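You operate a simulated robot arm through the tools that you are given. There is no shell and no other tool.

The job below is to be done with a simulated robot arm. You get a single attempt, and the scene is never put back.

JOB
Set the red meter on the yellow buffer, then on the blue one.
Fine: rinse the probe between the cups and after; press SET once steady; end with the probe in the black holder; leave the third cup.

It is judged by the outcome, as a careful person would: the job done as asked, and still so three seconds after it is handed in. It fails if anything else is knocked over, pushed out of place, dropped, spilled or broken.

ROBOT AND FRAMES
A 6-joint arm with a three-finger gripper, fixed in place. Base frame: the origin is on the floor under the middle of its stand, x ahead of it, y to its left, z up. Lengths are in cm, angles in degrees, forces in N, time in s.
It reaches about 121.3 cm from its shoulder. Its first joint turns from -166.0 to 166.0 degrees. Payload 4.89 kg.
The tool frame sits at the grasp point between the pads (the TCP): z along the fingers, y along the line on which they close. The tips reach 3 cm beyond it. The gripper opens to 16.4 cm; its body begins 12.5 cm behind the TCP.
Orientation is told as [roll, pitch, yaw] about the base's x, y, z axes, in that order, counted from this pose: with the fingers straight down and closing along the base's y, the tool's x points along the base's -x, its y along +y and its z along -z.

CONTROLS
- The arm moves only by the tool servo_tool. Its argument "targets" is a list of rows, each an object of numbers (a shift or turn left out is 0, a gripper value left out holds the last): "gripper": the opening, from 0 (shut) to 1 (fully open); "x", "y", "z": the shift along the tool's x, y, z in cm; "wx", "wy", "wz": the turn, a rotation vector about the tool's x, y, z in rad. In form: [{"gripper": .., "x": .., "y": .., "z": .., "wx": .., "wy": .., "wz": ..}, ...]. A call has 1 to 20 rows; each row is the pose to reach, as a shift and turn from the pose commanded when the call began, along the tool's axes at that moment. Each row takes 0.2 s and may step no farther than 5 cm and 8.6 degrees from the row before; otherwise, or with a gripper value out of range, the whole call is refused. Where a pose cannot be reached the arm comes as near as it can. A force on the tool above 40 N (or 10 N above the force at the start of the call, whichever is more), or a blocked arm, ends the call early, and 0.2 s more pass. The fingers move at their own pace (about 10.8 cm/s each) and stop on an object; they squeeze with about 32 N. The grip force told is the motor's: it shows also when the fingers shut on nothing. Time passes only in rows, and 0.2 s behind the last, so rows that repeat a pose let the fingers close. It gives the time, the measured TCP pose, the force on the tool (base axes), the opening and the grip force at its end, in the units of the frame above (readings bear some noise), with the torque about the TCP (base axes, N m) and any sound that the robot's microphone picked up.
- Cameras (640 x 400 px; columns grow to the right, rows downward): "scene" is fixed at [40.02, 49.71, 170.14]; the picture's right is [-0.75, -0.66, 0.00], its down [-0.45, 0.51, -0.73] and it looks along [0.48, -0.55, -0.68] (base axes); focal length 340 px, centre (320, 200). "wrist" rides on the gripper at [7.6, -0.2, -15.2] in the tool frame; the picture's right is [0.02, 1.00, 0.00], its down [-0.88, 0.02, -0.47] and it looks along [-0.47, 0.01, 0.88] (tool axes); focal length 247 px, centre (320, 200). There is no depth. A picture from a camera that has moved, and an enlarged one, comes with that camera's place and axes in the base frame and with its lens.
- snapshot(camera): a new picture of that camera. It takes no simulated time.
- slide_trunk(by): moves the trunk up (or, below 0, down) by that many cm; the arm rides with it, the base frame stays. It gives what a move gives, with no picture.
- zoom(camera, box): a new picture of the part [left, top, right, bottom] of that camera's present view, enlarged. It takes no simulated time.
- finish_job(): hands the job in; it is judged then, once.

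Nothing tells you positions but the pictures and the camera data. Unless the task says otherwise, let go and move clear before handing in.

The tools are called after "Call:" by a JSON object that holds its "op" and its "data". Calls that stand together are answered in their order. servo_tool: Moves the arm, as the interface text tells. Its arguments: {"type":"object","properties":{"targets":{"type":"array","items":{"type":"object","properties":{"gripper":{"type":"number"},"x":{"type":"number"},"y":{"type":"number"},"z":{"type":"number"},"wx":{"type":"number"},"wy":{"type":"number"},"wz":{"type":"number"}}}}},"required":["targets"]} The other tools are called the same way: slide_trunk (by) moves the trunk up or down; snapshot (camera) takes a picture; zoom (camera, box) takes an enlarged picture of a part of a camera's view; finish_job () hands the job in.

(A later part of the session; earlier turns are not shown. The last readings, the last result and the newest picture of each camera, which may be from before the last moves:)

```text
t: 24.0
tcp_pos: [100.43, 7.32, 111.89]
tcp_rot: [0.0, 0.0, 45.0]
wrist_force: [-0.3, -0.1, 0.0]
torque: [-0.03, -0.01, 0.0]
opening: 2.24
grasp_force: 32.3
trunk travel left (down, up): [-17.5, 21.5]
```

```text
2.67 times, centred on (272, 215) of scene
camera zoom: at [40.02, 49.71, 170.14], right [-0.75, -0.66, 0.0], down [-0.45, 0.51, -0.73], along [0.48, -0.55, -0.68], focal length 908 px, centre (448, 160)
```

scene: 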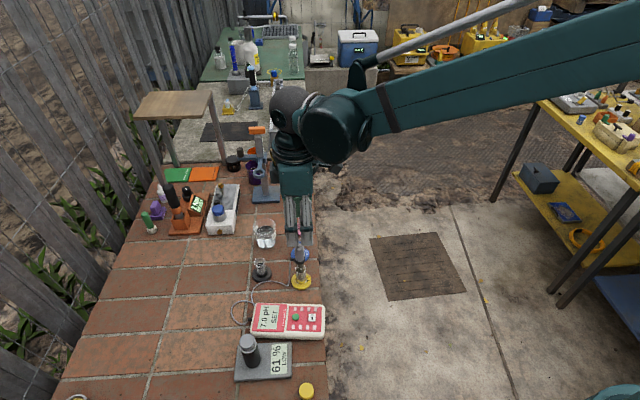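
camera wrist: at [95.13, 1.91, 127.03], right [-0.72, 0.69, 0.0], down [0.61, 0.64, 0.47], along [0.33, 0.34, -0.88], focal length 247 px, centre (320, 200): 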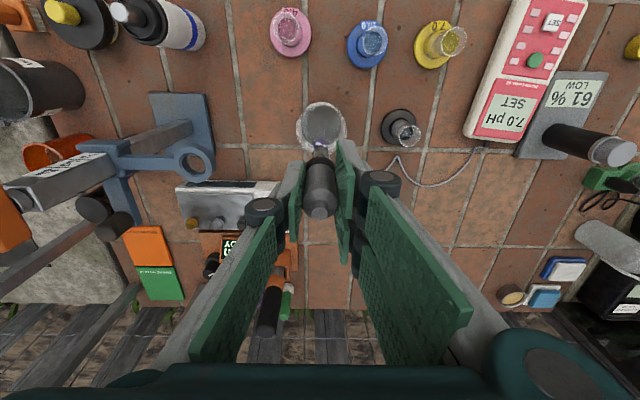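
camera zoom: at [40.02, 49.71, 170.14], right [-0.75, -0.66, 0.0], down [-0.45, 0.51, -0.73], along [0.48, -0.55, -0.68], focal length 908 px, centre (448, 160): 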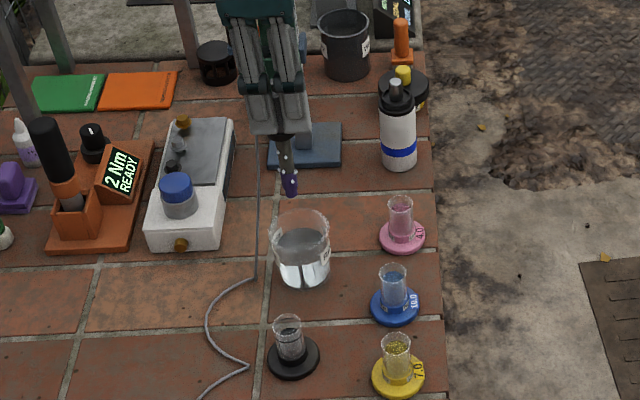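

The cable trails freely and the probe tip hangs over the beaker. I'll lower it gently into the water, to about 3.8 cm deep, and keep the fingers above the rim.

Call:
{"op": "servo_tool", "data": {"targets": [{"z": 1.5}, {"z": 3.0}, {"z": 4.5}, {"z": 6.0}, {"z": 7.0}, {"z": 7.8}, {"z": 8.5}, {"z": 9.1}, {"z": 9.7}, {"z": 10.3}, {"z": 10.9}, {"z": 11.5}, {"z": 12.1}, {"z": 12.5}, {"z": 12.5}, {"z": 12.5}]}}

Call:
{"op": "zoom", "data": {"camera": "wrist", "box": [220, 60, 476, 220]}}

Call:
{"op": "zoom", "data": {"camera": "scene", "box": [235, 165, 331, 265]}}

```text
t: 27.4
tcp_pos: [100.42, 7.29, 99.27]
tcp_rot: [0.0, 0.0, 45.0]
wrist_force: [-0.4, -0.3, -1.2]
torque: [-0.01, 0.02, 0.02]
opening: 2.25
grasp_force: 31.8
trunk travel left (down, up): [-17.5, 21.5]
```

```text
2.50 times, centred on (348, 140) of wrist
camera zoom: at [95.11, 1.88, 114.53], right [-0.72, 0.69, 0.0], down [0.61, 0.64, 0.47], along [0.33, 0.34, -0.88], focal length 617 px, centre (250, 350)
```

zoom: 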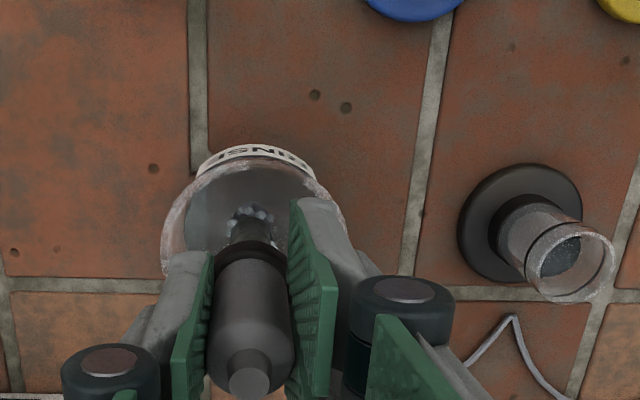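

```text
4.00 times, centred on (283, 215) of scene
camera zoom: at [40.02, 49.71, 170.14], right [-0.75, -0.66, 0.0], down [-0.45, 0.51, -0.73], along [0.48, -0.55, -0.68], focal length 1362 px, centre (468, 140)
```

zoom: 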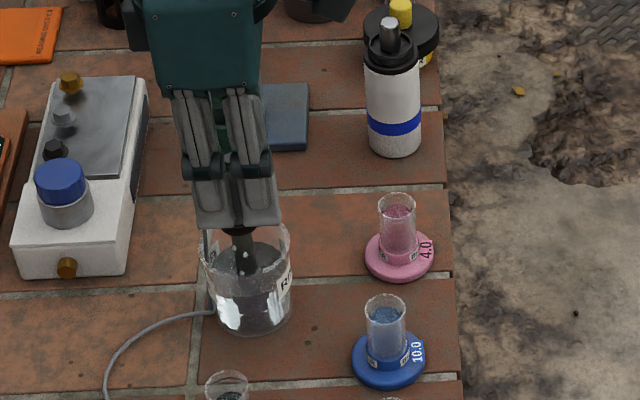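

The probe is in the rinse water. I'll swirl it gently for a few seconds.

Call:
{"op": "servo_tool", "data": {"targets": [{"x": 0.5}, {"x": 0.5, "y": 0.5}, {"y": 0.7}, {"x": -0.5, "y": 0.5}, {"x": -0.7}, {"x": -0.5, "y": -0.5}, {"y": -0.7}, {"x": 0.5, "y": -0.5}, {"x": 0.7}, {"x": 0.5, "y": 0.5}, {"y": 0.7}, {"x": -0.5, "y": 0.5}, {"x": -0.7}, {"x": -0.5, "y": -0.5}, {"y": -0.7}, {"x": 0.3, "y": -0.3}, {"x": 0.0, "y": 0.0}, {"x": 0.0}, {"x": 0.0}, {"x": 0.0}]}}

Call:
{"op": "zoom", "data": {"camera": "scene", "box": [225, 200, 345, 340]}}

```text
t: 31.6
tcp_pos: [100.21, 7.35, 99.32]
tcp_rot: [0.1, 0.0, 44.9]
wrist_force: [0.1, 0.4, 1.8]
torque: [-0.01, 0.04, -0.02]
opening: 2.21
grasp_force: 32.0
trunk travel left (down, up): [-17.5, 21.5]
```

```text
2.86 times, centred on (285, 270) of scene
camera zoom: at [40.02, 49.71, 170.14], right [-0.75, -0.66, 0.0], down [-0.45, 0.51, -0.73], along [0.48, -0.55, -0.68], focal length 973 px, centre (420, 0)
```

zoom: 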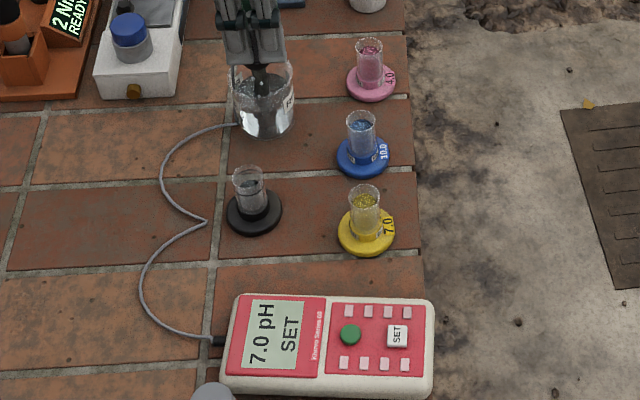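

Before lifting, the blue cup and holder are fully visible, so I'll measure them in close-up.

Call:
{"op": "zoom", "data": {"camera": "scene", "box": [275, 235, 339, 295]}}

Call:
{"op": "zoom", "data": {"camera": "scene", "box": [235, 240, 299, 300]}}

Call:
{"op": "zoom", "data": {"camera": "wrist", "box": [340, 0, 500, 110]}}

```text
6.67 times, centred on (307, 265) of scene
camera zoom: at [40.02, 49.71, 170.14], right [-0.75, -0.66, 0.0], down [-0.45, 0.51, -0.73], along [0.48, -0.55, -0.68], focal length 2270 px, centre (407, -233)
```

zoom: 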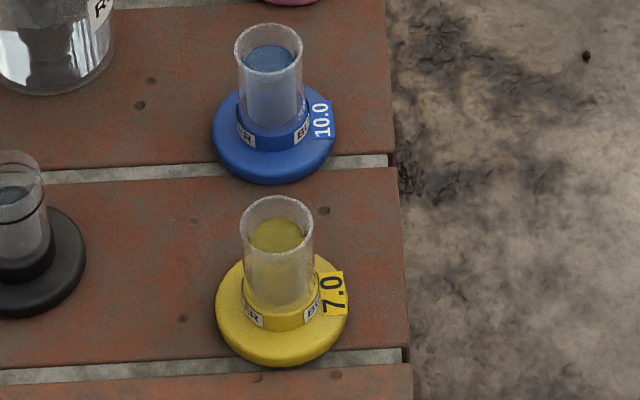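

```text
6.67 times, centred on (267, 270) of scene
camera zoom: at [40.02, 49.71, 170.14], right [-0.75, -0.66, 0.0], down [-0.45, 0.51, -0.73], along [0.48, -0.55, -0.68], focal length 2270 px, centre (673, -267)
```

zoom: 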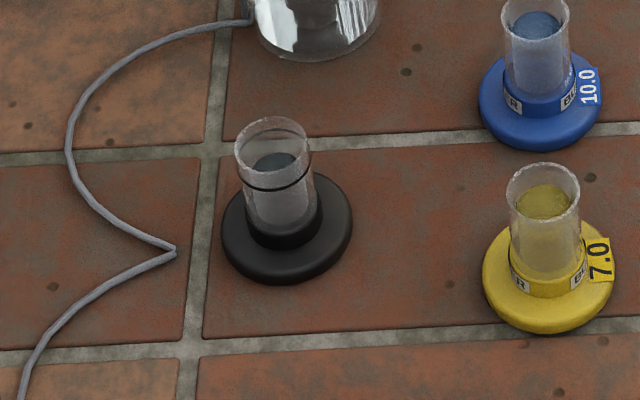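

```text
3.64 times, centred on (420, 55) of wrist
camera zoom: at [95.05, 1.94, 114.4], right [-0.72, 0.69, 0.0], down [0.61, 0.64, 0.47], along [0.33, 0.34, -0.88], focal length 898 px, centre (-44, 727)
```

zoom: 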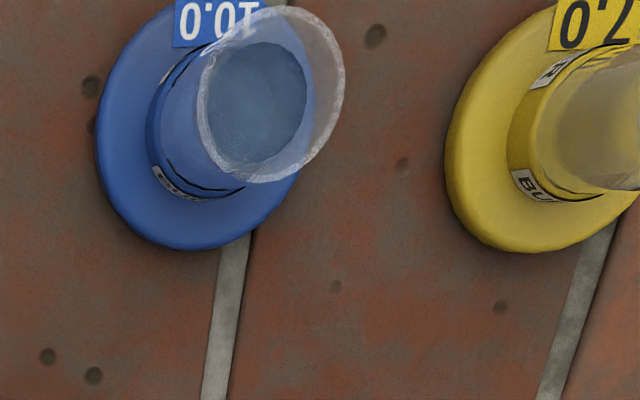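

Blue cup is at about (88.3, 4.4), its rim at z ≈ 91. I'll lift the rinsed probe out, let it drip over the beaker, then look at it.

Call:
{"op": "servo_tool", "data": {"targets": [{"z": -0.6}, {"z": -1.3}, {"z": -2.0}, {"z": -2.7}, {"z": -3.4}, {"z": -4.1}, {"z": -4.8}, {"z": -5.6}, {"z": -6.4}, {"z": -7.4}, {"z": -8.4}, {"z": -9.4}, {"z": -10.4}, {"z": -11.4}, {"z": -12.5}, {"z": -12.5}, {"z": -12.5}, {"z": -12.5}]}}

Call:
{"op": "zoom", "data": {"camera": "scene", "box": [235, 165, 331, 265]}}

Call:
{"op": "zoom", "data": {"camera": "wrist", "box": [260, 0, 480, 160]}}

```text
t: 35.4
tcp_pos: [100.38, 7.3, 111.73]
tcp_rot: [0.1, 0.1, 45.0]
wrist_force: [-0.1, 0.4, -0.6]
torque: [0.01, 0.0, -0.01]
opening: 2.21
grasp_force: 31.6
trunk travel left (down, up): [-17.5, 21.5]
```

```text
4.00 times, centred on (283, 215) of scene
camera zoom: at [40.02, 49.71, 170.14], right [-0.75, -0.66, 0.0], down [-0.45, 0.51, -0.73], along [0.48, -0.55, -0.68], focal length 1362 px, centre (468, 140)
```

zoom: 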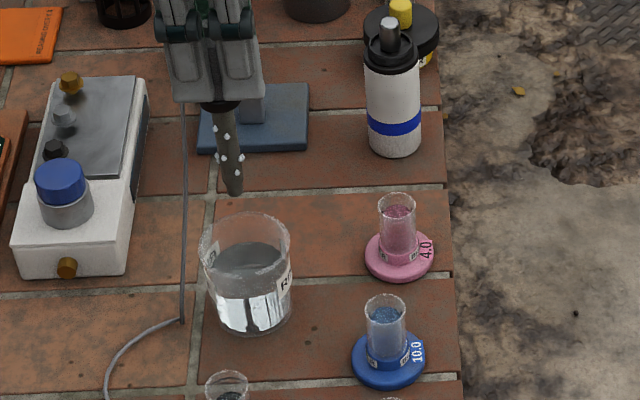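

```text
2.50 times, centred on (370, 80) of wrist
camera zoom: at [95.05, 1.87, 127.0], right [-0.72, 0.69, 0.0], down [0.61, 0.64, 0.47], along [0.33, 0.34, -0.88], focal length 617 px, centre (195, 500)
```

zoom: 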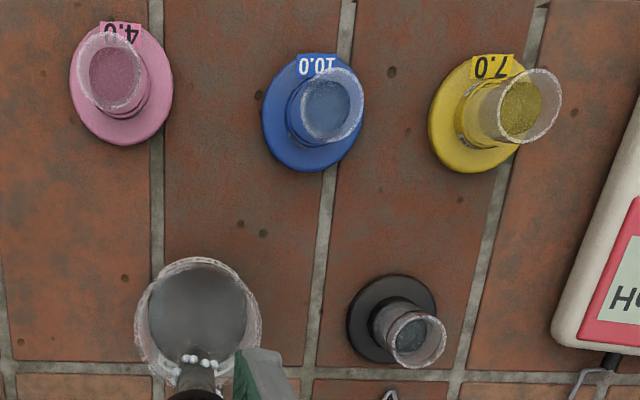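

The purple residue is washed off, leaving a clean wet stem. Next I'll carry the probe over to the blue cup and hover just above its rim for an alignment check.

Call:
{"op": "servo_tool", "data": {"targets": [{"x": 0.8, "y": 0.5}, {"x": 2.4, "y": 1.4}, {"x": 4.2, "y": 2.5}, {"x": 6.0, "y": 3.6}, {"x": 7.8, "y": 4.65}, {"x": 9.4, "y": 5.6}, {"x": 10.4, "y": 6.2}, {"x": 10.76, "y": 6.42}, {"x": 10.76, "y": 6.42, "z": 1.2}, {"x": 10.76, "y": 6.42, "z": 2.5}, {"x": 10.76, "y": 6.42, "z": 3.7}, {"x": 10.76, "y": 6.42, "z": 4.4}, {"x": 10.76, "y": 6.42, "z": 4.4}, {"x": 10.76, "y": 6.42, "z": 4.4}]}}

Call:
{"op": "zoom", "data": {"camera": "scene", "box": [270, 200, 334, 270]}}

Call:
{"op": "zoom", "data": {"camera": "wrist", "box": [260, 80, 388, 190]}}

```text
t: 38.4
tcp_pos: [88.26, 4.35, 107.23]
tcp_rot: [0.0, -0.1, 44.9]
wrist_force: [-0.4, 0.4, -0.2]
torque: [0.02, 0.03, 0.01]
opening: 2.21
grasp_force: 32.4
trunk travel left (down, up): [-17.5, 21.5]
```

```text
5.71 times, centred on (302, 235) of scene
camera zoom: at [40.02, 49.71, 170.14], right [-0.75, -0.66, 0.0], down [-0.45, 0.51, -0.73], along [0.48, -0.55, -0.68], focal length 1945 px, centre (423, 0)
```

zoom: 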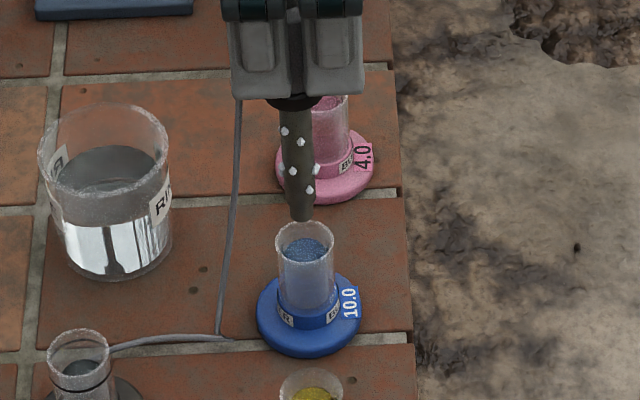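

```text
3.64 times, centred on (324, 135) of wrist
camera zoom: at [82.88, -1.09, 122.59], right [-0.72, 0.69, 0.0], down [0.61, 0.64, 0.47], along [0.33, 0.34, -0.88], focal length 898 px, centre (306, 436)
```

zoom: 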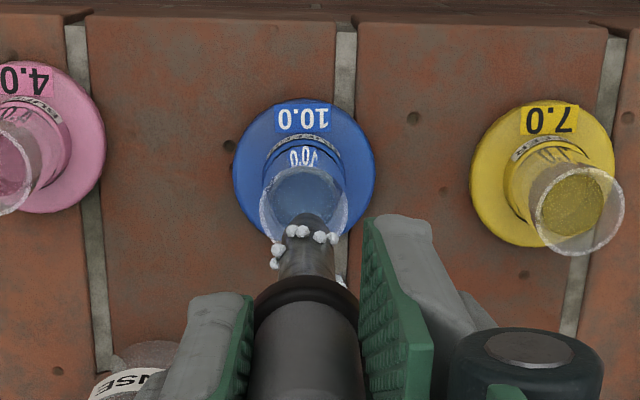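

The probe hangs vertically and lines up with the blue cup to within about 0.2 cm. I'll lower until the tip is just inside the rim and check again.

Call:
{"op": "servo_tool", "data": {"targets": [{"z": 0.7}, {"z": 1.4}, {"z": 2.1}, {"z": 2.7}, {"z": 3.3}, {"z": 3.3}]}}

Call:
{"op": "zoom", "data": {"camera": "scene", "box": [278, 220, 326, 272]}}

Call:
{"op": "zoom", "data": {"camera": "wrist", "box": [270, 85, 366, 170]}}

```text
t: 39.8
tcp_pos: [88.22, 4.19, 104.09]
tcp_rot: [0.1, -0.1, 45.0]
wrist_force: [1.0, 0.0, -0.6]
torque: [0.01, 0.02, 0.0]
opening: 2.24
grasp_force: 32.0
trunk travel left (down, up): [-17.5, 21.5]
```

```text
7.69 times, centred on (302, 246) of scene
camera zoom: at [40.02, 49.71, 170.14], right [-0.75, -0.66, 0.0], down [-0.45, 0.51, -0.73], along [0.48, -0.55, -0.68], focal length 2619 px, centre (458, -154)
```

zoom: 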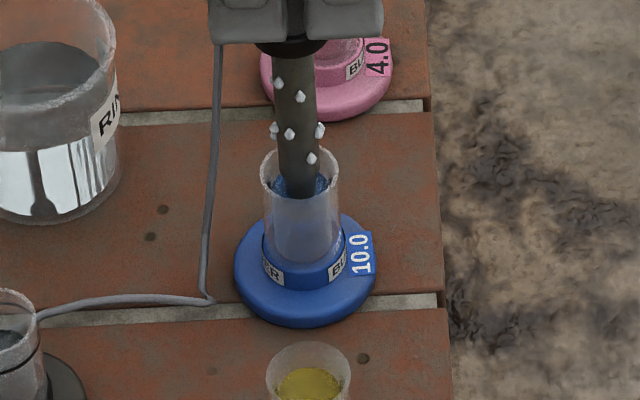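

```text
4.71 times, centred on (318, 128) of wrist
camera zoom: at [82.9, -1.21, 119.21], right [-0.72, 0.69, 0.0], down [0.61, 0.64, 0.47], along [0.33, 0.34, -0.88], focal length 1162 px, centre (329, 541)
```

zoom: 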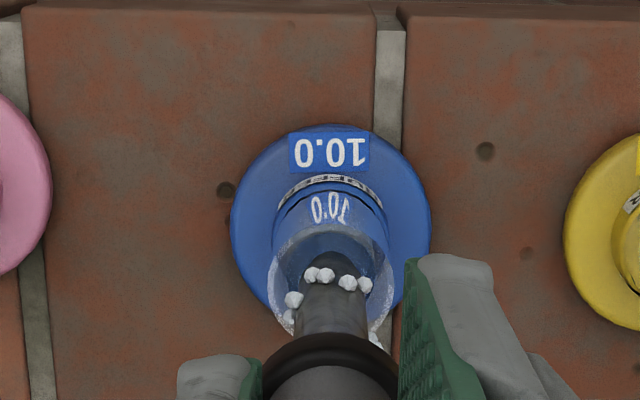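

The stem is inside the cup with clearance on both sides. I'll lower it slowly to the cup's bottom, watching the force.

Call:
{"op": "servo_tool", "data": {"targets": [{"z": 0.5}, {"z": 1.0}, {"z": 1.5}, {"z": 2.0}, {"z": 2.5}, {"z": 3.0}, {"z": 3.4}, {"z": 3.8}, {"z": 4.0}, {"z": 4.1}, {"z": 4.1}]}}

Call:
{"op": "zoom", "data": {"camera": "scene", "box": [278, 220, 326, 272]}}

Call:
{"op": "zoom", "data": {"camera": "wrist", "box": [250, 85, 400, 210]}}

```text
t: 42.2
tcp_pos: [88.26, 4.31, 99.9]
tcp_rot: [0.0, 0.0, 44.9]
wrist_force: [0.3, 0.2, -0.6]
torque: [-0.02, 0.01, 0.02]
opening: 2.24
grasp_force: 32.2
trunk travel left (down, up): [-17.5, 21.5]
```

```text
7.69 times, centred on (302, 246) of scene
camera zoom: at [40.02, 49.71, 170.14], right [-0.75, -0.66, 0.0], down [-0.45, 0.51, -0.73], along [0.48, -0.55, -0.68], focal length 2619 px, centre (458, -154)
```

zoom: 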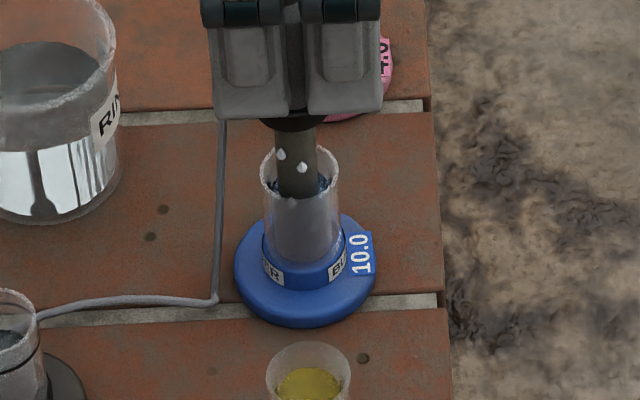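

```text
3.20 times, centred on (325, 148) of wrist
camera zoom: at [82.96, -1.12, 115.18], right [-0.72, 0.69, 0.0], down [0.61, 0.64, 0.47], along [0.33, 0.34, -0.88], focal length 790 px, centre (304, 368)
```

zoom: 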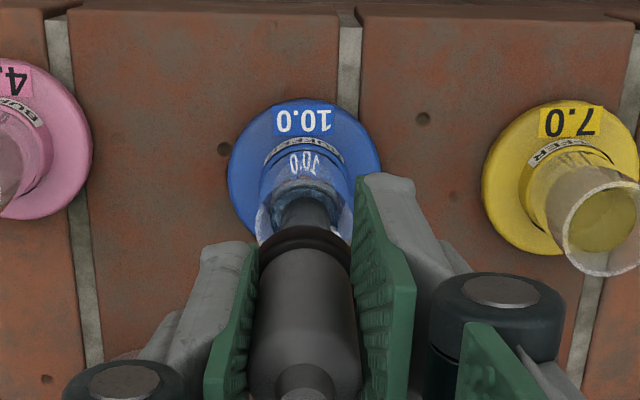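

Nearly there; another 0.2 cm should bring it to the same standing height as in the yellow cup.

Call:
{"op": "servo_tool", "data": {"targets": [{"z": 0.05}, {"z": 0.1}, {"z": 0.15}, {"z": 0.2}, {"z": 0.2}]}}

Call:
{"op": "zoom", "data": {"camera": "scene", "box": [240, 280, 340, 345]}}

```text
t: 43.4
tcp_pos: [88.25, 4.27, 99.83]
tcp_rot: [0.0, 0.0, 45.0]
wrist_force: [1.0, -0.3, -0.5]
torque: [-0.01, 0.01, -0.04]
opening: 2.24
grasp_force: 31.8
trunk travel left (down, up): [-17.5, 21.5]
```

```text
6.15 times, centred on (290, 312) of scene
camera zoom: at [40.02, 49.71, 170.14], right [-0.75, -0.66, 0.0], down [-0.45, 0.51, -0.73], along [0.48, -0.55, -0.68], focal length 2095 px, centre (505, -492)
```

zoom: 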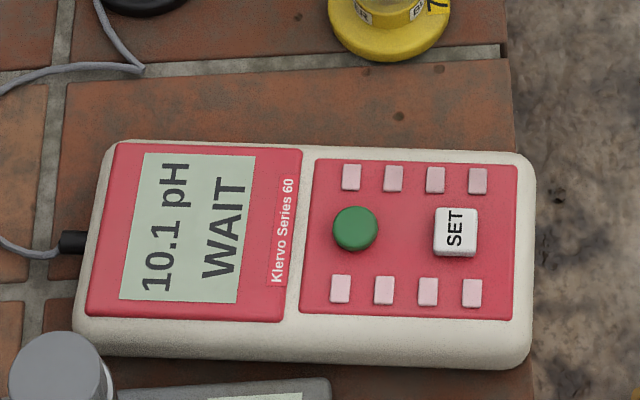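

The meter reads "10.1 WAIT", so the probe is sensed in blue. I'll lower a last 0.1 cm to feel the bottom before releasing.

Call:
{"op": "servo_tool", "data": {"targets": [{"z": 0.05}, {"z": 0.1}, {"z": 0.1}]}}

```text
t: 44.2
tcp_pos: [88.12, 4.39, 99.72]
tcp_rot: [-0.1, -0.1, 44.9]
wrist_force: [2.0, 1.0, 18.6]
torque: [0.06, -0.29, -0.02]
opening: 2.25
grasp_force: 32.3
trunk travel left (down, up): [-17.5, 21.5]
```

It touched bottom (18 N). I'll ease off 0.08 cm, then open gradually.

Call:
{"op": "servo_tool", "data": {"targets": [{"z": -0.08}, {"z": -0.08}, {"z": -0.08, "gripper": 0.16}, {"z": -0.08, "gripper": 0.18}, {"z": -0.08, "gripper": 0.22}, {"z": -0.08, "gripper": 0.3}, {"z": -0.08, "gripper": 0.4}, {"z": -0.08, "gripper": 0.45}, {"z": -0.08, "gripper": 0.45}]}}

Call:
{"op": "zoom", "data": {"camera": "wrist", "box": [230, 85, 422, 245]}}

Call:
{"op": "zoom", "data": {"camera": "scene", "box": [240, 200, 340, 345]}}

```text
t: 46.2
tcp_pos: [88.14, 4.3, 99.68]
tcp_rot: [0.0, -0.1, 45.0]
wrist_force: [-0.3, 0.5, 0.4]
torque: [-0.05, 0.0, -0.04]
opening: 7.37
grasp_force: 0.2
trunk travel left (down, up): [-17.5, 21.5]
```

```text
2.50 times, centred on (326, 165) of wrist
camera zoom: at [82.86, -1.14, 114.94], right [-0.72, 0.69, 0.0], down [0.61, 0.64, 0.47], along [0.33, 0.34, -0.88], focal length 617 px, centre (305, 288)
```

zoom: 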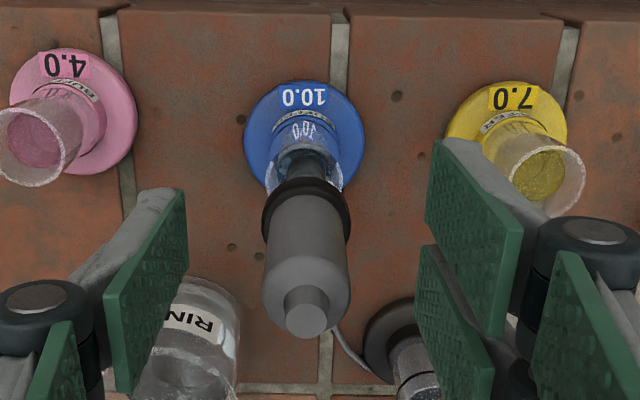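

```text
2.76 times, centred on (290, 272) of scene
camera zoom: at [40.02, 49.71, 170.14], right [-0.75, -0.66, 0.0], down [-0.45, 0.51, -0.73], along [0.48, -0.55, -0.68], focal length 939 px, centre (403, 0)
```

zoom: 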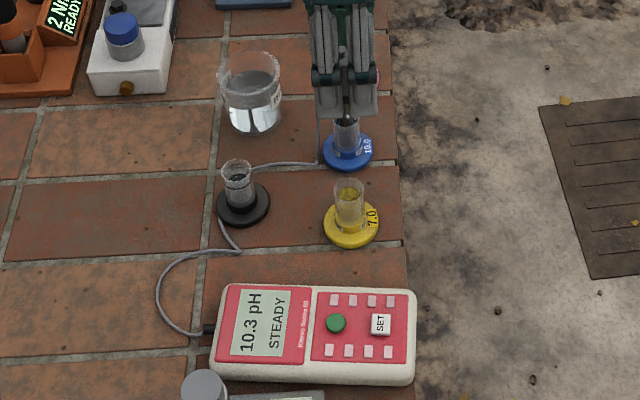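

The probe stands upright in the blue cup and the meter reads "10.3 STEADY". I'll rise clear and go back to the press pose over SET.

Call:
{"op": "servo_tool", "data": {"targets": [{"z": -1.0}, {"z": -2.5}, {"z": -4.5}, {"z": -6.5}, {"z": -8.5}, {"z": -10.62}, {"z": -10.62}]}}

Call:
{"op": "servo_tool", "data": {"targets": [{"x": 0.08, "y": 1.9, "wz": 0.1309, "gripper": 0.305}, {"x": 0.15, "y": 3.8, "wz": 0.2618}, {"x": 0.23, "y": 5.7, "wz": 0.3927}, {"x": 0.3, "y": 7.6, "wz": 0.5236}, {"x": 0.38, "y": 9.5, "wz": 0.6545}, {"x": 0.46, "y": 11.4, "wz": 0.7854}, {"x": 0.53, "y": 13.3, "wz": 0.9163}, {"x": 0.61, "y": 15.2, "wz": 1.0472}, {"x": 0.68, "y": 17.1, "wz": 1.1781}, {"x": 0.76, "y": 19.0, "wz": 1.309}, {"x": 0.84, "y": 20.9, "wz": 1.4399}, {"x": 0.912, "y": 22.82, "wz": 1.5708}, {"x": 0.912, "y": 22.82, "wz": 1.5708}, {"x": 0.912, "y": 22.82, "wz": 1.5708}]}}

Call:
{"op": "snapshot", "data": {"camera": "scene"}}

Call:
{"op": "snapshot", "data": {"camera": "wrist"}}

```text
t: 47.8
tcp_pos: [88.2, 4.39, 110.33]
tcp_rot: [0.1, 0.0, 45.0]
wrist_force: [0.0, 0.0, 0.0]
torque: [-0.02, -0.03, -0.01]
opening: 7.4
grasp_force: 0.1
trunk travel left (down, up): [-17.5, 21.5]
```

```text
t: 50.8
tcp_pos: [71.44, 19.79, 110.47]
tcp_rot: [0.0, -0.1, -45.0]
wrist_force: [-0.8, -1.0, 0.0]
torque: [0.01, -0.01, -0.03]
opening: 5.02
grasp_force: 0.1
trunk travel left (down, up): [-17.5, 21.5]
```

```text
taken
```

scene: 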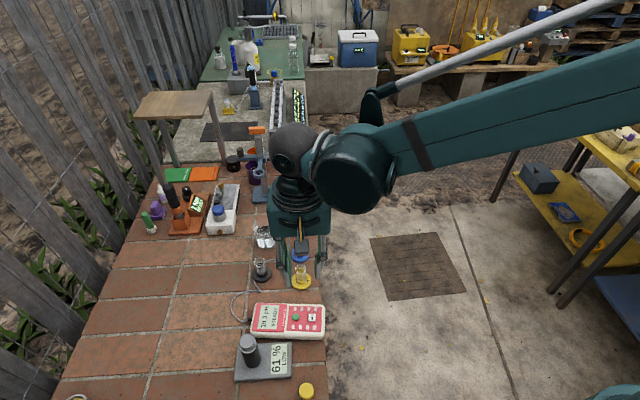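

```text
taken
camera wrist: at [65.99, 25.17, 125.72], right [0.69, 0.72, 0.0], down [0.64, -0.61, 0.47], along [0.34, -0.33, -0.88], focal length 247 px, centre (320, 200)
```

wrist: 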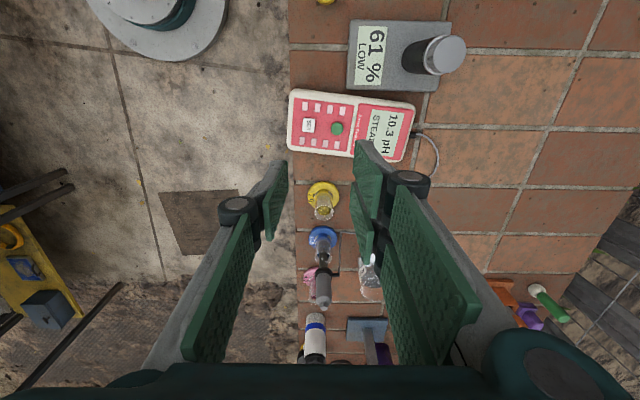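

The probe stands in the blue cup and the meter still shows 10.3 STEADY. I'll tilt and descend over SET as before, stopping just above it.

Call:
{"op": "servo_tool", "data": {"targets": [{"z": 1.8, "wx": -0.105}, {"z": 3.6, "wx": -0.21}, {"z": 5.4, "wx": -0.315}, {"z": 7.2, "wx": -0.42}, {"z": 9.0, "wx": -0.5236}, {"z": 11.0, "wx": -0.5236}, {"z": 13.0, "wx": -0.5236}, {"z": 15.0, "wx": -0.5236}, {"z": 16.3, "wx": -0.5236}, {"z": 16.9, "wx": -0.5236}, {"z": 16.9, "wx": -0.5236}]}}

Call:
{"op": "zoom", "data": {"camera": "scene", "box": [250, 275, 346, 335]}}

```text
t: 53.2
tcp_pos: [71.32, 19.78, 93.37]
tcp_rot: [30.0, 0.1, -45.0]
wrist_force: [-0.4, 0.4, -0.4]
torque: [-0.01, 0.02, -0.02]
opening: 5.01
grasp_force: 0.1
trunk travel left (down, up): [-17.5, 21.5]
```

```text
6.67 times, centred on (298, 305) of scene
camera zoom: at [40.02, 49.71, 170.14], right [-0.75, -0.66, 0.0], down [-0.45, 0.51, -0.73], along [0.48, -0.55, -0.68], focal length 2270 px, centre (467, -500)
```

zoom: 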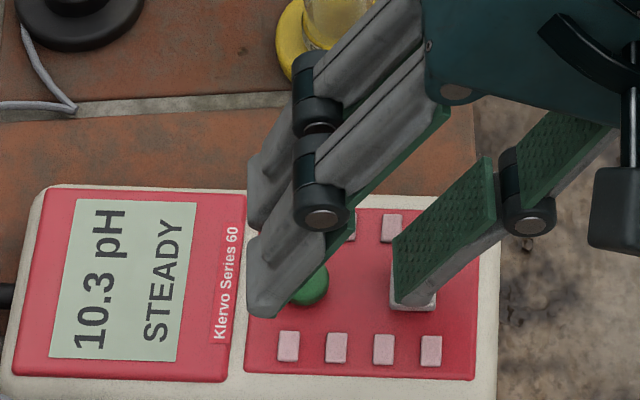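

The geometry matches the first press. Now pressing down by the remaining 0.6 cm.

Call:
{"op": "servo_tool", "data": {"targets": [{"y": -0.1, "z": 0.173}, {"y": -0.2, "z": 0.346}, {"y": -0.25, "z": 0.433}, {"y": -0.3, "z": 0.52}]}}

Call:
{"op": "zoom", "data": {"camera": "scene", "box": [250, 275, 346, 335]}}

```text
t: 54.2
tcp_pos: [71.39, 19.91, 92.81]
tcp_rot: [30.0, 0.1, -44.9]
wrist_force: [0.3, -0.5, 0.8]
torque: [-0.04, 0.03, 0.01]
opening: 5.02
grasp_force: 0.1
trunk travel left (down, up): [-17.5, 21.5]
heard: click
```

```text
6.67 times, centred on (298, 305) of scene
camera zoom: at [40.02, 49.71, 170.14], right [-0.75, -0.66, 0.0], down [-0.45, 0.51, -0.73], along [0.48, -0.55, -0.68], focal length 2270 px, centre (467, -500)
```

zoom: 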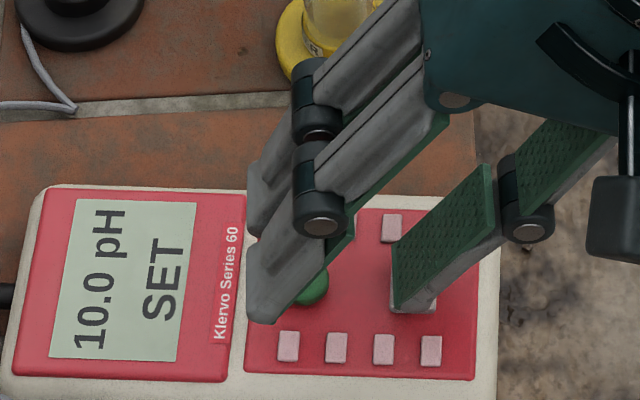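

Click, and "10.0 SET": the second buffer is set. I'll lift off, untilt, and return above the probe in the blue cup.

Call:
{"op": "servo_tool", "data": {"targets": [{"y": 0.75, "z": -1.299}, {"y": 1.75, "z": -3.031}, {"y": 2.75, "z": -4.763}, {"y": 4.0, "z": -6.928, "wx": 0.105}, {"y": 5.25, "z": -9.093, "wx": 0.21}, {"y": 6.5, "z": -11.258, "wx": 0.315}, {"y": 7.75, "z": -13.423, "wx": 0.42}, {"y": 8.75, "z": -15.155, "wx": 0.5236}, {"y": 8.75, "z": -15.155, "wx": 0.5236}]}}

Call:
{"op": "servo_tool", "data": {"targets": [{"x": -1.9, "y": 0.08, "wz": -0.1309, "gripper": 0.45}, {"x": -3.8, "y": 0.15, "wz": -0.2618}, {"x": -5.7, "y": 0.23, "wz": -0.3927}, {"x": -7.6, "y": 0.3, "wz": -0.5236}, {"x": -9.5, "y": 0.38, "wz": -0.6545}, {"x": -11.4, "y": 0.46, "wz": -0.7854}, {"x": -13.3, "y": 0.53, "wz": -0.9163}, {"x": -15.2, "y": 0.61, "wz": -1.0472}, {"x": -17.1, "y": 0.68, "wz": -1.1781}, {"x": -19.0, "y": 0.76, "wz": -1.309}, {"x": -20.9, "y": 0.84, "wz": -1.4399}, {"x": -22.82, "y": 0.912, "wz": -1.5708}, {"x": -22.82, "y": 0.912, "wz": -1.5708}, {"x": -22.82, "y": 0.912, "wz": -1.5708}]}}

Call:
{"op": "zoom", "data": {"camera": "wrist", "box": [230, 85, 422, 245]}}

Call:
{"op": "zoom", "data": {"camera": "scene", "box": [230, 200, 350, 350]}}

```text
t: 56.2
tcp_pos: [71.28, 19.74, 110.42]
tcp_rot: [-0.1, 0.0, -45.1]
wrist_force: [-0.3, 0.5, -0.8]
torque: [-0.03, -0.01, 0.0]
opening: 4.99
grasp_force: 0.0
trunk travel left (down, up): [-17.5, 21.5]
```

```text
t: 59.2
tcp_pos: [88.21, 4.16, 110.17]
tcp_rot: [0.0, 0.0, 45.0]
wrist_force: [0.0, -0.4, -0.2]
torque: [0.03, 0.05, 0.03]
opening: 7.39
grasp_force: 0.0
trunk travel left (down, up): [-17.5, 21.5]
```

```text
2.50 times, centred on (326, 165) of wrist
camera zoom: at [82.96, -1.22, 125.49], right [-0.72, 0.69, 0.0], down [0.61, 0.64, 0.47], along [0.33, 0.34, -0.88], focal length 617 px, centre (305, 288)
```

zoom: 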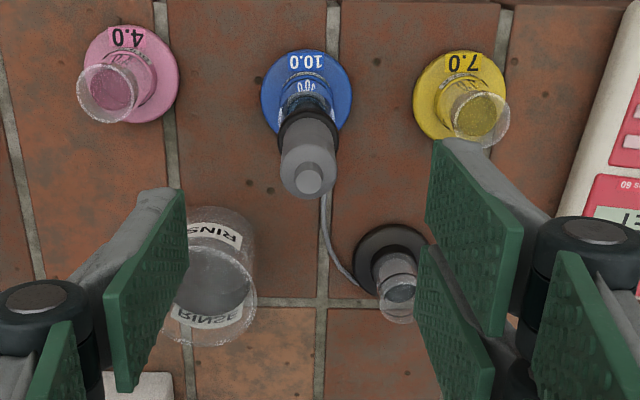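

```text
2.67 times, centred on (290, 275) of scene
camera zoom: at [40.02, 49.71, 170.14], right [-0.75, -0.66, 0.0], down [-0.45, 0.51, -0.73], along [0.48, -0.55, -0.68], focal length 908 px, centre (400, 0)
```

zoom: 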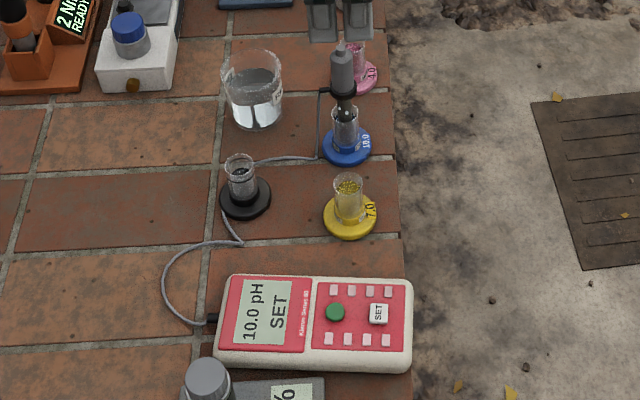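

The display holds 10.0 SET and the probe stands upright under the gripper. I'll descend around its body and grip it.

Call:
{"op": "servo_tool", "data": {"targets": [{"z": 2.5}, {"z": 5.0}, {"z": 7.5}, {"z": 9.2}, {"z": 10.5}, {"z": 10.5}, {"z": 10.5, "gripper": 0.2}, {"z": 10.5, "gripper": 0.2}, {"z": 10.5, "gripper": 0.17}, {"z": 10.5, "gripper": 0.14}, {"z": 10.5, "gripper": 0.1}, {"z": 10.5, "gripper": 0.05}, {"z": 10.5, "gripper": 0.0}, {"z": 10.5, "gripper": 0.0}, {"z": 10.5, "gripper": 0.0}]}}

Call:
{"op": "zoom", "data": {"camera": "wrist", "box": [230, 85, 422, 245]}}

Call:
{"op": "zoom", "data": {"camera": "scene", "box": [230, 200, 350, 350]}}

```text
t: 62.4
tcp_pos: [88.32, 4.19, 99.88]
tcp_rot: [0.0, 0.1, 45.0]
wrist_force: [0.1, 0.7, 0.2]
torque: [0.01, 0.02, 0.02]
opening: 2.23
grasp_force: 32.3
trunk travel left (down, up): [-17.5, 21.5]
```

```text
2.50 times, centred on (326, 165) of wrist
camera zoom: at [83.0, -1.2, 115.13], right [-0.72, 0.69, 0.0], down [0.61, 0.64, 0.47], along [0.33, 0.34, -0.88], focal length 617 px, centre (305, 288)
```

zoom: 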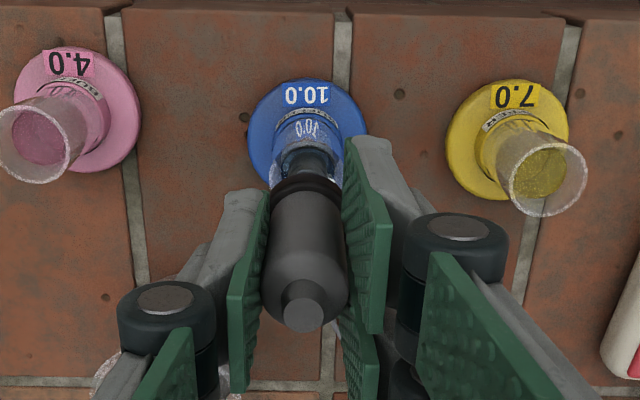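

```text
2.67 times, centred on (290, 275) of scene
camera zoom: at [40.02, 49.71, 170.14], right [-0.75, -0.66, 0.0], down [-0.45, 0.51, -0.73], along [0.48, -0.55, -0.68], focal length 908 px, centre (400, 0)
```

zoom: 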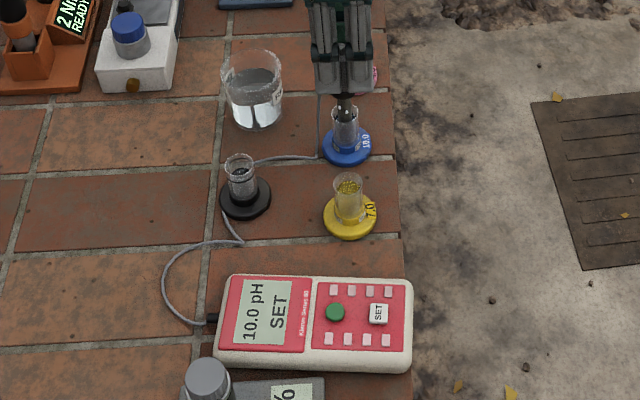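

The probe is gripped again. Lifting straight up out of the blue cup.

Call:
{"op": "servo_tool", "data": {"targets": [{"z": -0.4}, {"z": -0.9}, {"z": -1.5}, {"z": -2.2}, {"z": -3.0}, {"z": -3.8}, {"z": -4.6}, {"z": -5.4}, {"z": -6.2}, {"z": -7.0}, {"z": -8.0}, {"z": -9.0}, {"z": -10.0}, {"z": -11.0}, {"z": -11.9}, {"z": -11.9}, {"z": -11.9}]}}

Call:
{"op": "zoom", "data": {"camera": "scene", "box": [235, 175, 339, 285]}}

Call:
{"op": "zoom", "data": {"camera": "wrist", "box": [220, 70, 420, 230]}}

```text
t: 66.0
tcp_pos: [88.23, 4.34, 111.63]
tcp_rot: [0.0, 0.0, 45.1]
wrist_force: [0.7, 0.2, -0.3]
torque: [0.03, 0.0, 0.02]
opening: 2.22
grasp_force: 32.1
trunk travel left (down, up): [-17.5, 21.5]
```

```text
3.64 times, centred on (287, 230) of scene
camera zoom: at [40.02, 49.71, 170.14], right [-0.75, -0.66, 0.0], down [-0.45, 0.51, -0.73], along [0.48, -0.55, -0.68], focal length 1238 px, centre (440, 91)
```

zoom: 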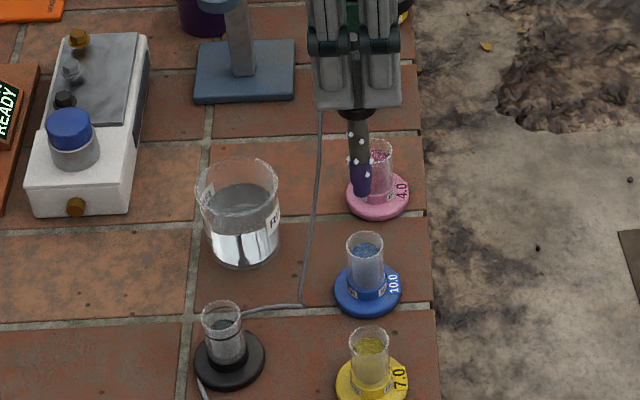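

```text
2.50 times, centred on (320, 150) of wrist
camera zoom: at [82.92, -1.17, 126.97], right [-0.72, 0.69, 0.0], down [0.61, 0.64, 0.47], along [0.33, 0.34, -0.88], focal length 617 px, centre (320, 325)
```

zoom: 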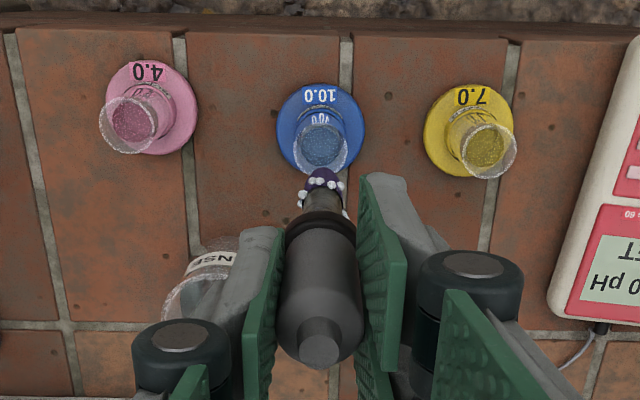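

The purple trace is back on the tip, so it needs its second rinse. I'll carry the probe to the beaker.

Call:
{"op": "servo_tool", "data": {"targets": [{"x": -0.4, "y": -0.25}, {"x": -1.6, "y": -0.95}, {"x": -3.2, "y": -1.9}, {"x": -5.0, "y": -3.0}, {"x": -6.8, "y": -4.05}, {"x": -8.5, "y": -5.1}, {"x": -9.9, "y": -5.9}, {"x": -10.76, "y": -6.42}, {"x": -10.76, "y": -6.42}, {"x": -10.76, "y": -6.42}]}}

Call:
{"op": "zoom", "data": {"camera": "scene", "box": [235, 165, 331, 265]}}

```text
t: 68.2
tcp_pos: [100.22, 7.27, 111.67]
tcp_rot: [-0.1, 0.0, 45.0]
wrist_force: [0.3, 0.3, -0.6]
torque: [0.03, 0.05, -0.01]
opening: 2.22
grasp_force: 31.2
trunk travel left (down, up): [-17.5, 21.5]
```

```text
4.00 times, centred on (283, 215) of scene
camera zoom: at [40.02, 49.71, 170.14], right [-0.75, -0.66, 0.0], down [-0.45, 0.51, -0.73], along [0.48, -0.55, -0.68], focal length 1362 px, centre (468, 140)
```

zoom: 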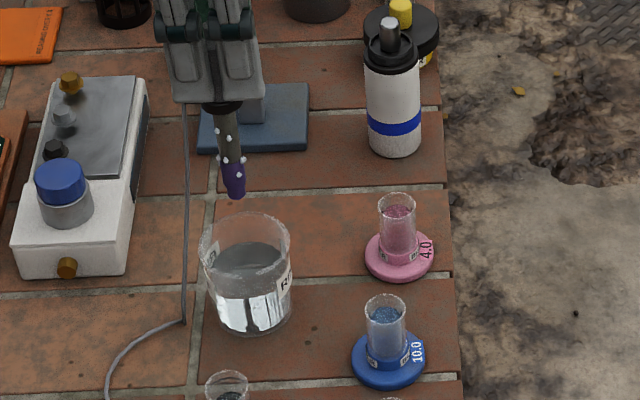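

Positioned over the beaker as before. Lowering gently, then swirling.

Call:
{"op": "servo_tool", "data": {"targets": [{"z": 1.5}, {"z": 3.0}, {"z": 4.5}, {"z": 6.0}, {"z": 7.0}, {"z": 7.8}, {"z": 8.5}, {"z": 9.1}, {"z": 9.7}, {"z": 10.3}, {"z": 10.9}, {"z": 11.5}, {"z": 12.0}, {"z": 12.4}, {"z": 12.4}, {"z": 12.4}]}}

Call:
{"op": "servo_tool", "data": {"targets": [{"x": 0.5}, {"x": 0.5, "y": 0.5}, {"y": 0.7}, {"x": -0.5, "y": 0.5}, {"x": -0.7}, {"x": -0.5, "y": -0.5}, {"y": -0.7}, {"x": 0.5, "y": -0.5}, {"x": 0.7}, {"x": 0.5, "y": 0.5}, {"y": 0.7}, {"x": -0.5, "y": 0.5}, {"x": -0.7}, {"x": -0.5, "y": -0.5}, {"y": -0.7}, {"x": 0.3, "y": -0.3}, {"x": 0.0, "y": 0.0}, {"x": 0.0}, {"x": 0.0}, {"x": 0.0}]}}

Call:
{"op": "servo_tool", "data": {"targets": [{"z": -0.6}, {"z": -1.3}, {"z": -2.0}, {"z": -2.7}, {"z": -3.4}, {"z": -4.1}, {"z": -4.8}, {"z": -5.6}, {"z": -6.4}, {"z": -7.4}, {"z": -8.4}, {"z": -9.4}, {"z": -10.4}, {"z": -11.4}, {"z": -12.4}, {"z": -12.4}, {"z": -12.4}, {"z": -12.4}]}}

Call:
{"op": "zoom", "data": {"camera": "scene", "box": [235, 165, 331, 265]}}

Call:
{"op": "zoom", "data": {"camera": "wrist", "box": [260, 60, 480, 220]}}

Call:
{"op": "snapshot", "data": {"camera": "scene"}}

```text
t: 71.6
tcp_pos: [100.34, 7.37, 99.32]
tcp_rot: [0.0, -0.1, 45.0]
wrist_force: [-0.4, -0.9, -0.7]
torque: [0.0, -0.01, -0.03]
opening: 2.21
grasp_force: 31.8
trunk travel left (down, up): [-17.5, 21.5]
```

```text
t: 75.8
tcp_pos: [100.4, 7.37, 99.4]
tcp_rot: [0.0, 0.0, 45.0]
wrist_force: [-0.8, -0.6, -0.3]
torque: [0.02, -0.01, -0.01]
opening: 2.23
grasp_force: 31.8
trunk travel left (down, up): [-17.5, 21.5]
```

```text
t: 79.6
tcp_pos: [100.34, 7.41, 111.7]
tcp_rot: [0.0, 0.0, 44.9]
wrist_force: [0.1, -0.6, -0.8]
torque: [-0.02, -0.02, -0.04]
opening: 2.21
grasp_force: 32.1
trunk travel left (down, up): [-17.5, 21.5]
```

```text
4.00 times, centred on (283, 215) of scene
camera zoom: at [40.02, 49.71, 170.14], right [-0.75, -0.66, 0.0], down [-0.45, 0.51, -0.73], along [0.48, -0.55, -0.68], focal length 1362 px, centre (468, 140)
```

zoom: 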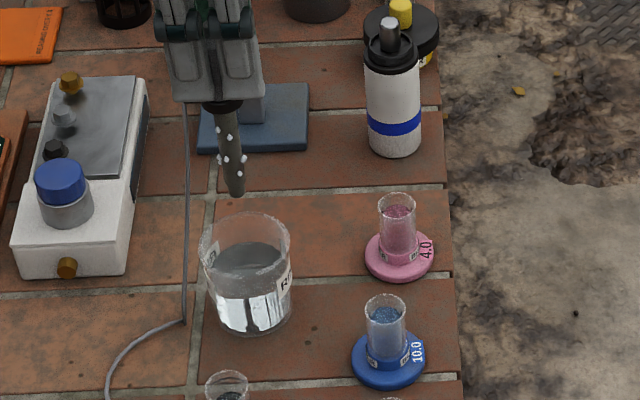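

```text
2.50 times, centred on (370, 140) of wrist
camera zoom: at [95.08, 1.85, 127.01], right [-0.72, 0.69, 0.0], down [0.61, 0.64, 0.47], along [0.33, 0.34, -0.88], focal length 617 px, centre (195, 350)
```

zoom: 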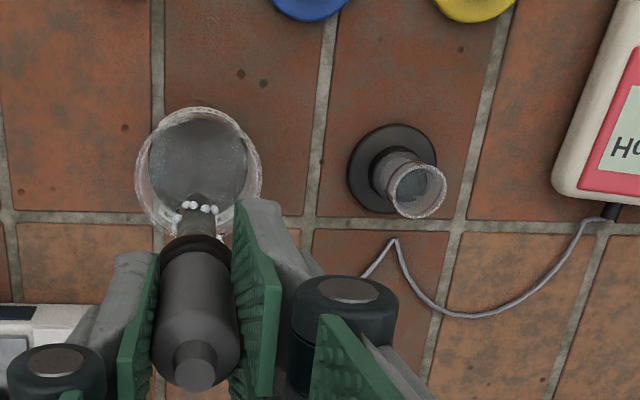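

```text
taken
```

scene: 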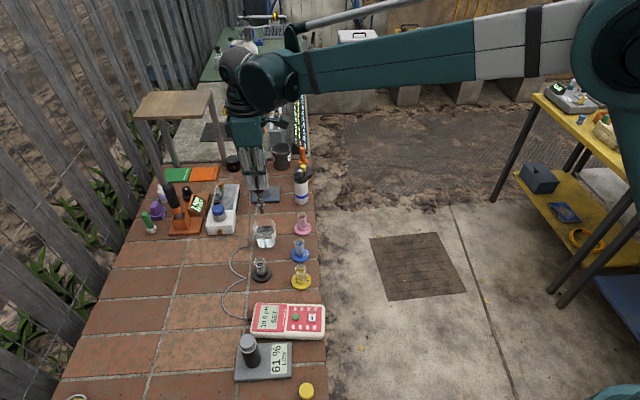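

The probe is clean again. I'll carry it to the black holder at about (91.7, 17.0) and hover just above its rim.

Call:
{"op": "servo_tool", "data": {"targets": [{"x": -0.02, "y": 0.5}, {"x": -0.09, "y": 2.0}, {"x": -0.19, "y": 4.0}, {"x": -0.3, "y": 6.2}, {"x": -0.41, "y": 8.4}, {"x": -0.5, "y": 10.4}, {"x": -0.57, "y": 12.0}, {"x": -0.62, "y": 12.95}, {"x": -0.62, "y": 12.95, "z": 1.2}, {"x": -0.62, "y": 12.95, "z": 2.4}, {"x": -0.62, "y": 12.95, "z": 3.6}, {"x": -0.62, "y": 12.95, "z": 4.3}, {"x": -0.62, "y": 12.95, "z": 4.3}, {"x": -0.62, "y": 12.95, "z": 4.3}]}}

Call:
{"op": "zoom", "data": {"camera": "scene", "box": [235, 215, 299, 295]}}

Call:
{"op": "zoom", "data": {"camera": "wrist", "box": [260, 80, 388, 190]}}

```text
t: 82.6
tcp_pos: [91.52, 17.08, 107.44]
tcp_rot: [0.0, -0.2, 45.0]
wrist_force: [-0.3, 0.0, -0.9]
torque: [0.0, 0.02, 0.01]
opening: 2.22
grasp_force: 32.2
trunk travel left (down, up): [-17.5, 21.5]
```

```text
5.00 times, centred on (267, 255) of scene
camera zoom: at [40.02, 49.71, 170.14], right [-0.75, -0.66, 0.0], down [-0.45, 0.51, -0.73], along [0.48, -0.55, -0.68], focal length 1702 px, centre (585, -75)
```

zoom: 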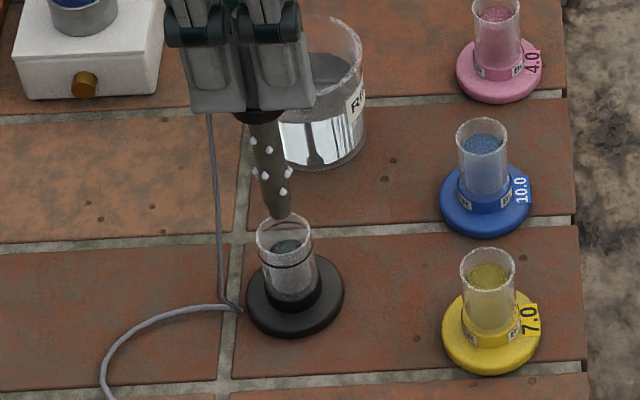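

```text
3.64 times, centred on (324, 135) of wrist
camera zoom: at [86.27, 11.54, 122.68], right [-0.72, 0.69, 0.0], down [0.61, 0.64, 0.47], along [0.33, 0.34, -0.88], focal length 898 px, centre (306, 436)
```

zoom: 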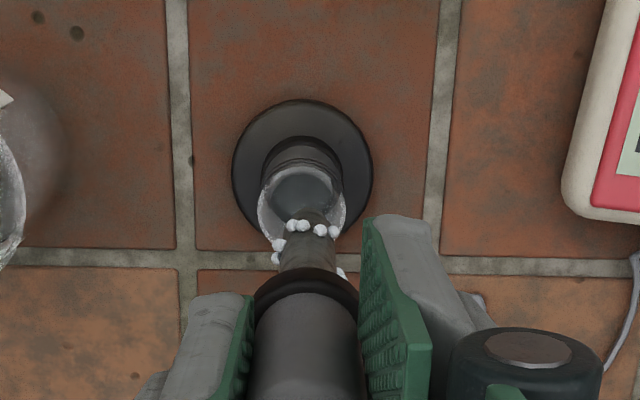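

Alignment matches the blue cup's good insertion. Lowering the tip into the holder's mouth first.

Call:
{"op": "servo_tool", "data": {"targets": [{"z": 0.7}, {"z": 1.4}, {"z": 2.1}, {"z": 2.7}, {"z": 3.3}, {"z": 3.3}]}}

Call:
{"op": "zoom", "data": {"camera": "scene", "box": [240, 235, 288, 287]}}

Call:
{"op": "zoom", "data": {"camera": "wrist", "box": [270, 85, 366, 170]}}

```text
t: 84.0
tcp_pos: [91.63, 16.91, 104.22]
tcp_rot: [-0.1, 0.0, 45.0]
wrist_force: [0.7, -0.5, -1.1]
torque: [-0.02, -0.02, -0.02]
opening: 2.18
grasp_force: 31.6
trunk travel left (down, up): [-17.5, 21.5]
```

```text
7.69 times, centred on (264, 261) of scene
camera zoom: at [40.02, 49.71, 170.14], right [-0.75, -0.66, 0.0], down [-0.45, 0.51, -0.73], along [0.48, -0.55, -0.68], focal length 2619 px, centre (751, -269)
```

zoom: 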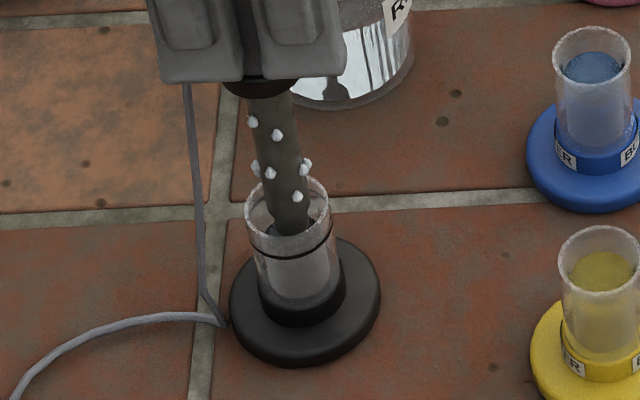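

```text
4.71 times, centred on (318, 128) of wrist
camera zoom: at [86.36, 11.48, 119.35], right [-0.72, 0.69, 0.0], down [0.61, 0.64, 0.47], along [0.33, 0.34, -0.88], focal length 1162 px, centre (329, 541)
```

zoom: 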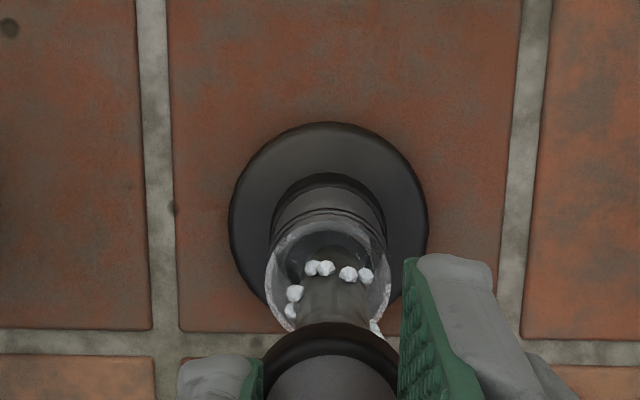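

The stem is centred in the holder. Lowering slowly towards its bottom.

Call:
{"op": "servo_tool", "data": {"targets": [{"z": 0.5}, {"z": 1.0}, {"z": 1.5}, {"z": 2.0}, {"z": 2.5}, {"z": 3.0}, {"z": 3.4}, {"z": 3.7}, {"z": 3.9}, {"z": 3.9}]}}

```text
t: 86.2
tcp_pos: [91.71, 17.02, 100.18]
tcp_rot: [0.0, 0.0, 45.0]
wrist_force: [-0.2, -0.3, -0.8]
torque: [0.02, -0.01, -0.01]
opening: 2.19
grasp_force: 32.0
trunk travel left (down, up): [-17.5, 21.5]
```

No contact yet. I'll go on in tiny steps until the bottom is felt.

Call:
{"op": "servo_tool", "data": {"targets": [{"z": 0.08}, {"z": 0.15}, {"z": 0.15}]}}

Call:
{"op": "servo_tool", "data": {"targets": [{"z": 0.05}, {"z": 0.1}, {"z": 0.1}]}}

Call:
{"op": "zoom", "data": {"camera": "scene", "box": [240, 235, 288, 287]}}

```text
t: 87.0
tcp_pos: [91.68, 16.99, 100.15]
tcp_rot: [0.0, 0.1, 44.9]
wrist_force: [0.4, 0.8, -1.0]
torque: [0.0, -0.01, 0.03]
opening: 2.23
grasp_force: 31.9
trunk travel left (down, up): [-17.5, 21.5]
```

```text
t: 87.8
tcp_pos: [91.67, 17.03, 99.97]
tcp_rot: [0.0, 0.0, 45.0]
wrist_force: [-0.3, -0.4, -0.6]
torque: [0.02, 0.02, 0.0]
opening: 2.19
grasp_force: 32.5
trunk travel left (down, up): [-17.5, 21.5]
```

```text
7.69 times, centred on (264, 261) of scene
camera zoom: at [40.02, 49.71, 170.14], right [-0.75, -0.66, 0.0], down [-0.45, 0.51, -0.73], along [0.48, -0.55, -0.68], focal length 2619 px, centre (751, -269)
```

zoom: 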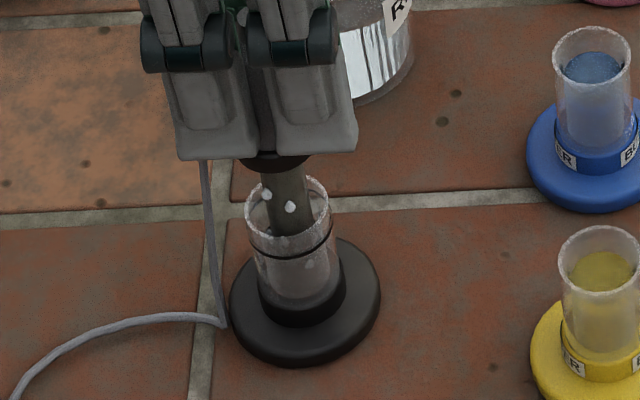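

Still free; continuing in 0.05–0.1 cm steps.

Call:
{"op": "servo_tool", "data": {"targets": [{"z": 0.05}, {"z": 0.1}, {"z": 0.1}]}}

Call:
{"op": "servo_tool", "data": {"targets": [{"z": 0.05}, {"z": 0.08}, {"z": 0.08}]}}

```text
t: 88.6
tcp_pos: [91.68, 16.98, 99.92]
tcp_rot: [0.0, 0.0, 45.0]
wrist_force: [0.4, 0.8, 2.7]
torque: [-0.02, -0.03, -0.02]
opening: 2.19
grasp_force: 31.5
trunk travel left (down, up): [-17.5, 21.5]
```

```text
t: 89.4
tcp_pos: [91.58, 17.01, 99.92]
tcp_rot: [0.0, 0.0, 45.0]
wrist_force: [4.0, 2.0, 18.8]
torque: [0.36, -0.61, 0.01]
opening: 2.21
grasp_force: 32.3
trunk travel left (down, up): [-17.5, 21.5]
```

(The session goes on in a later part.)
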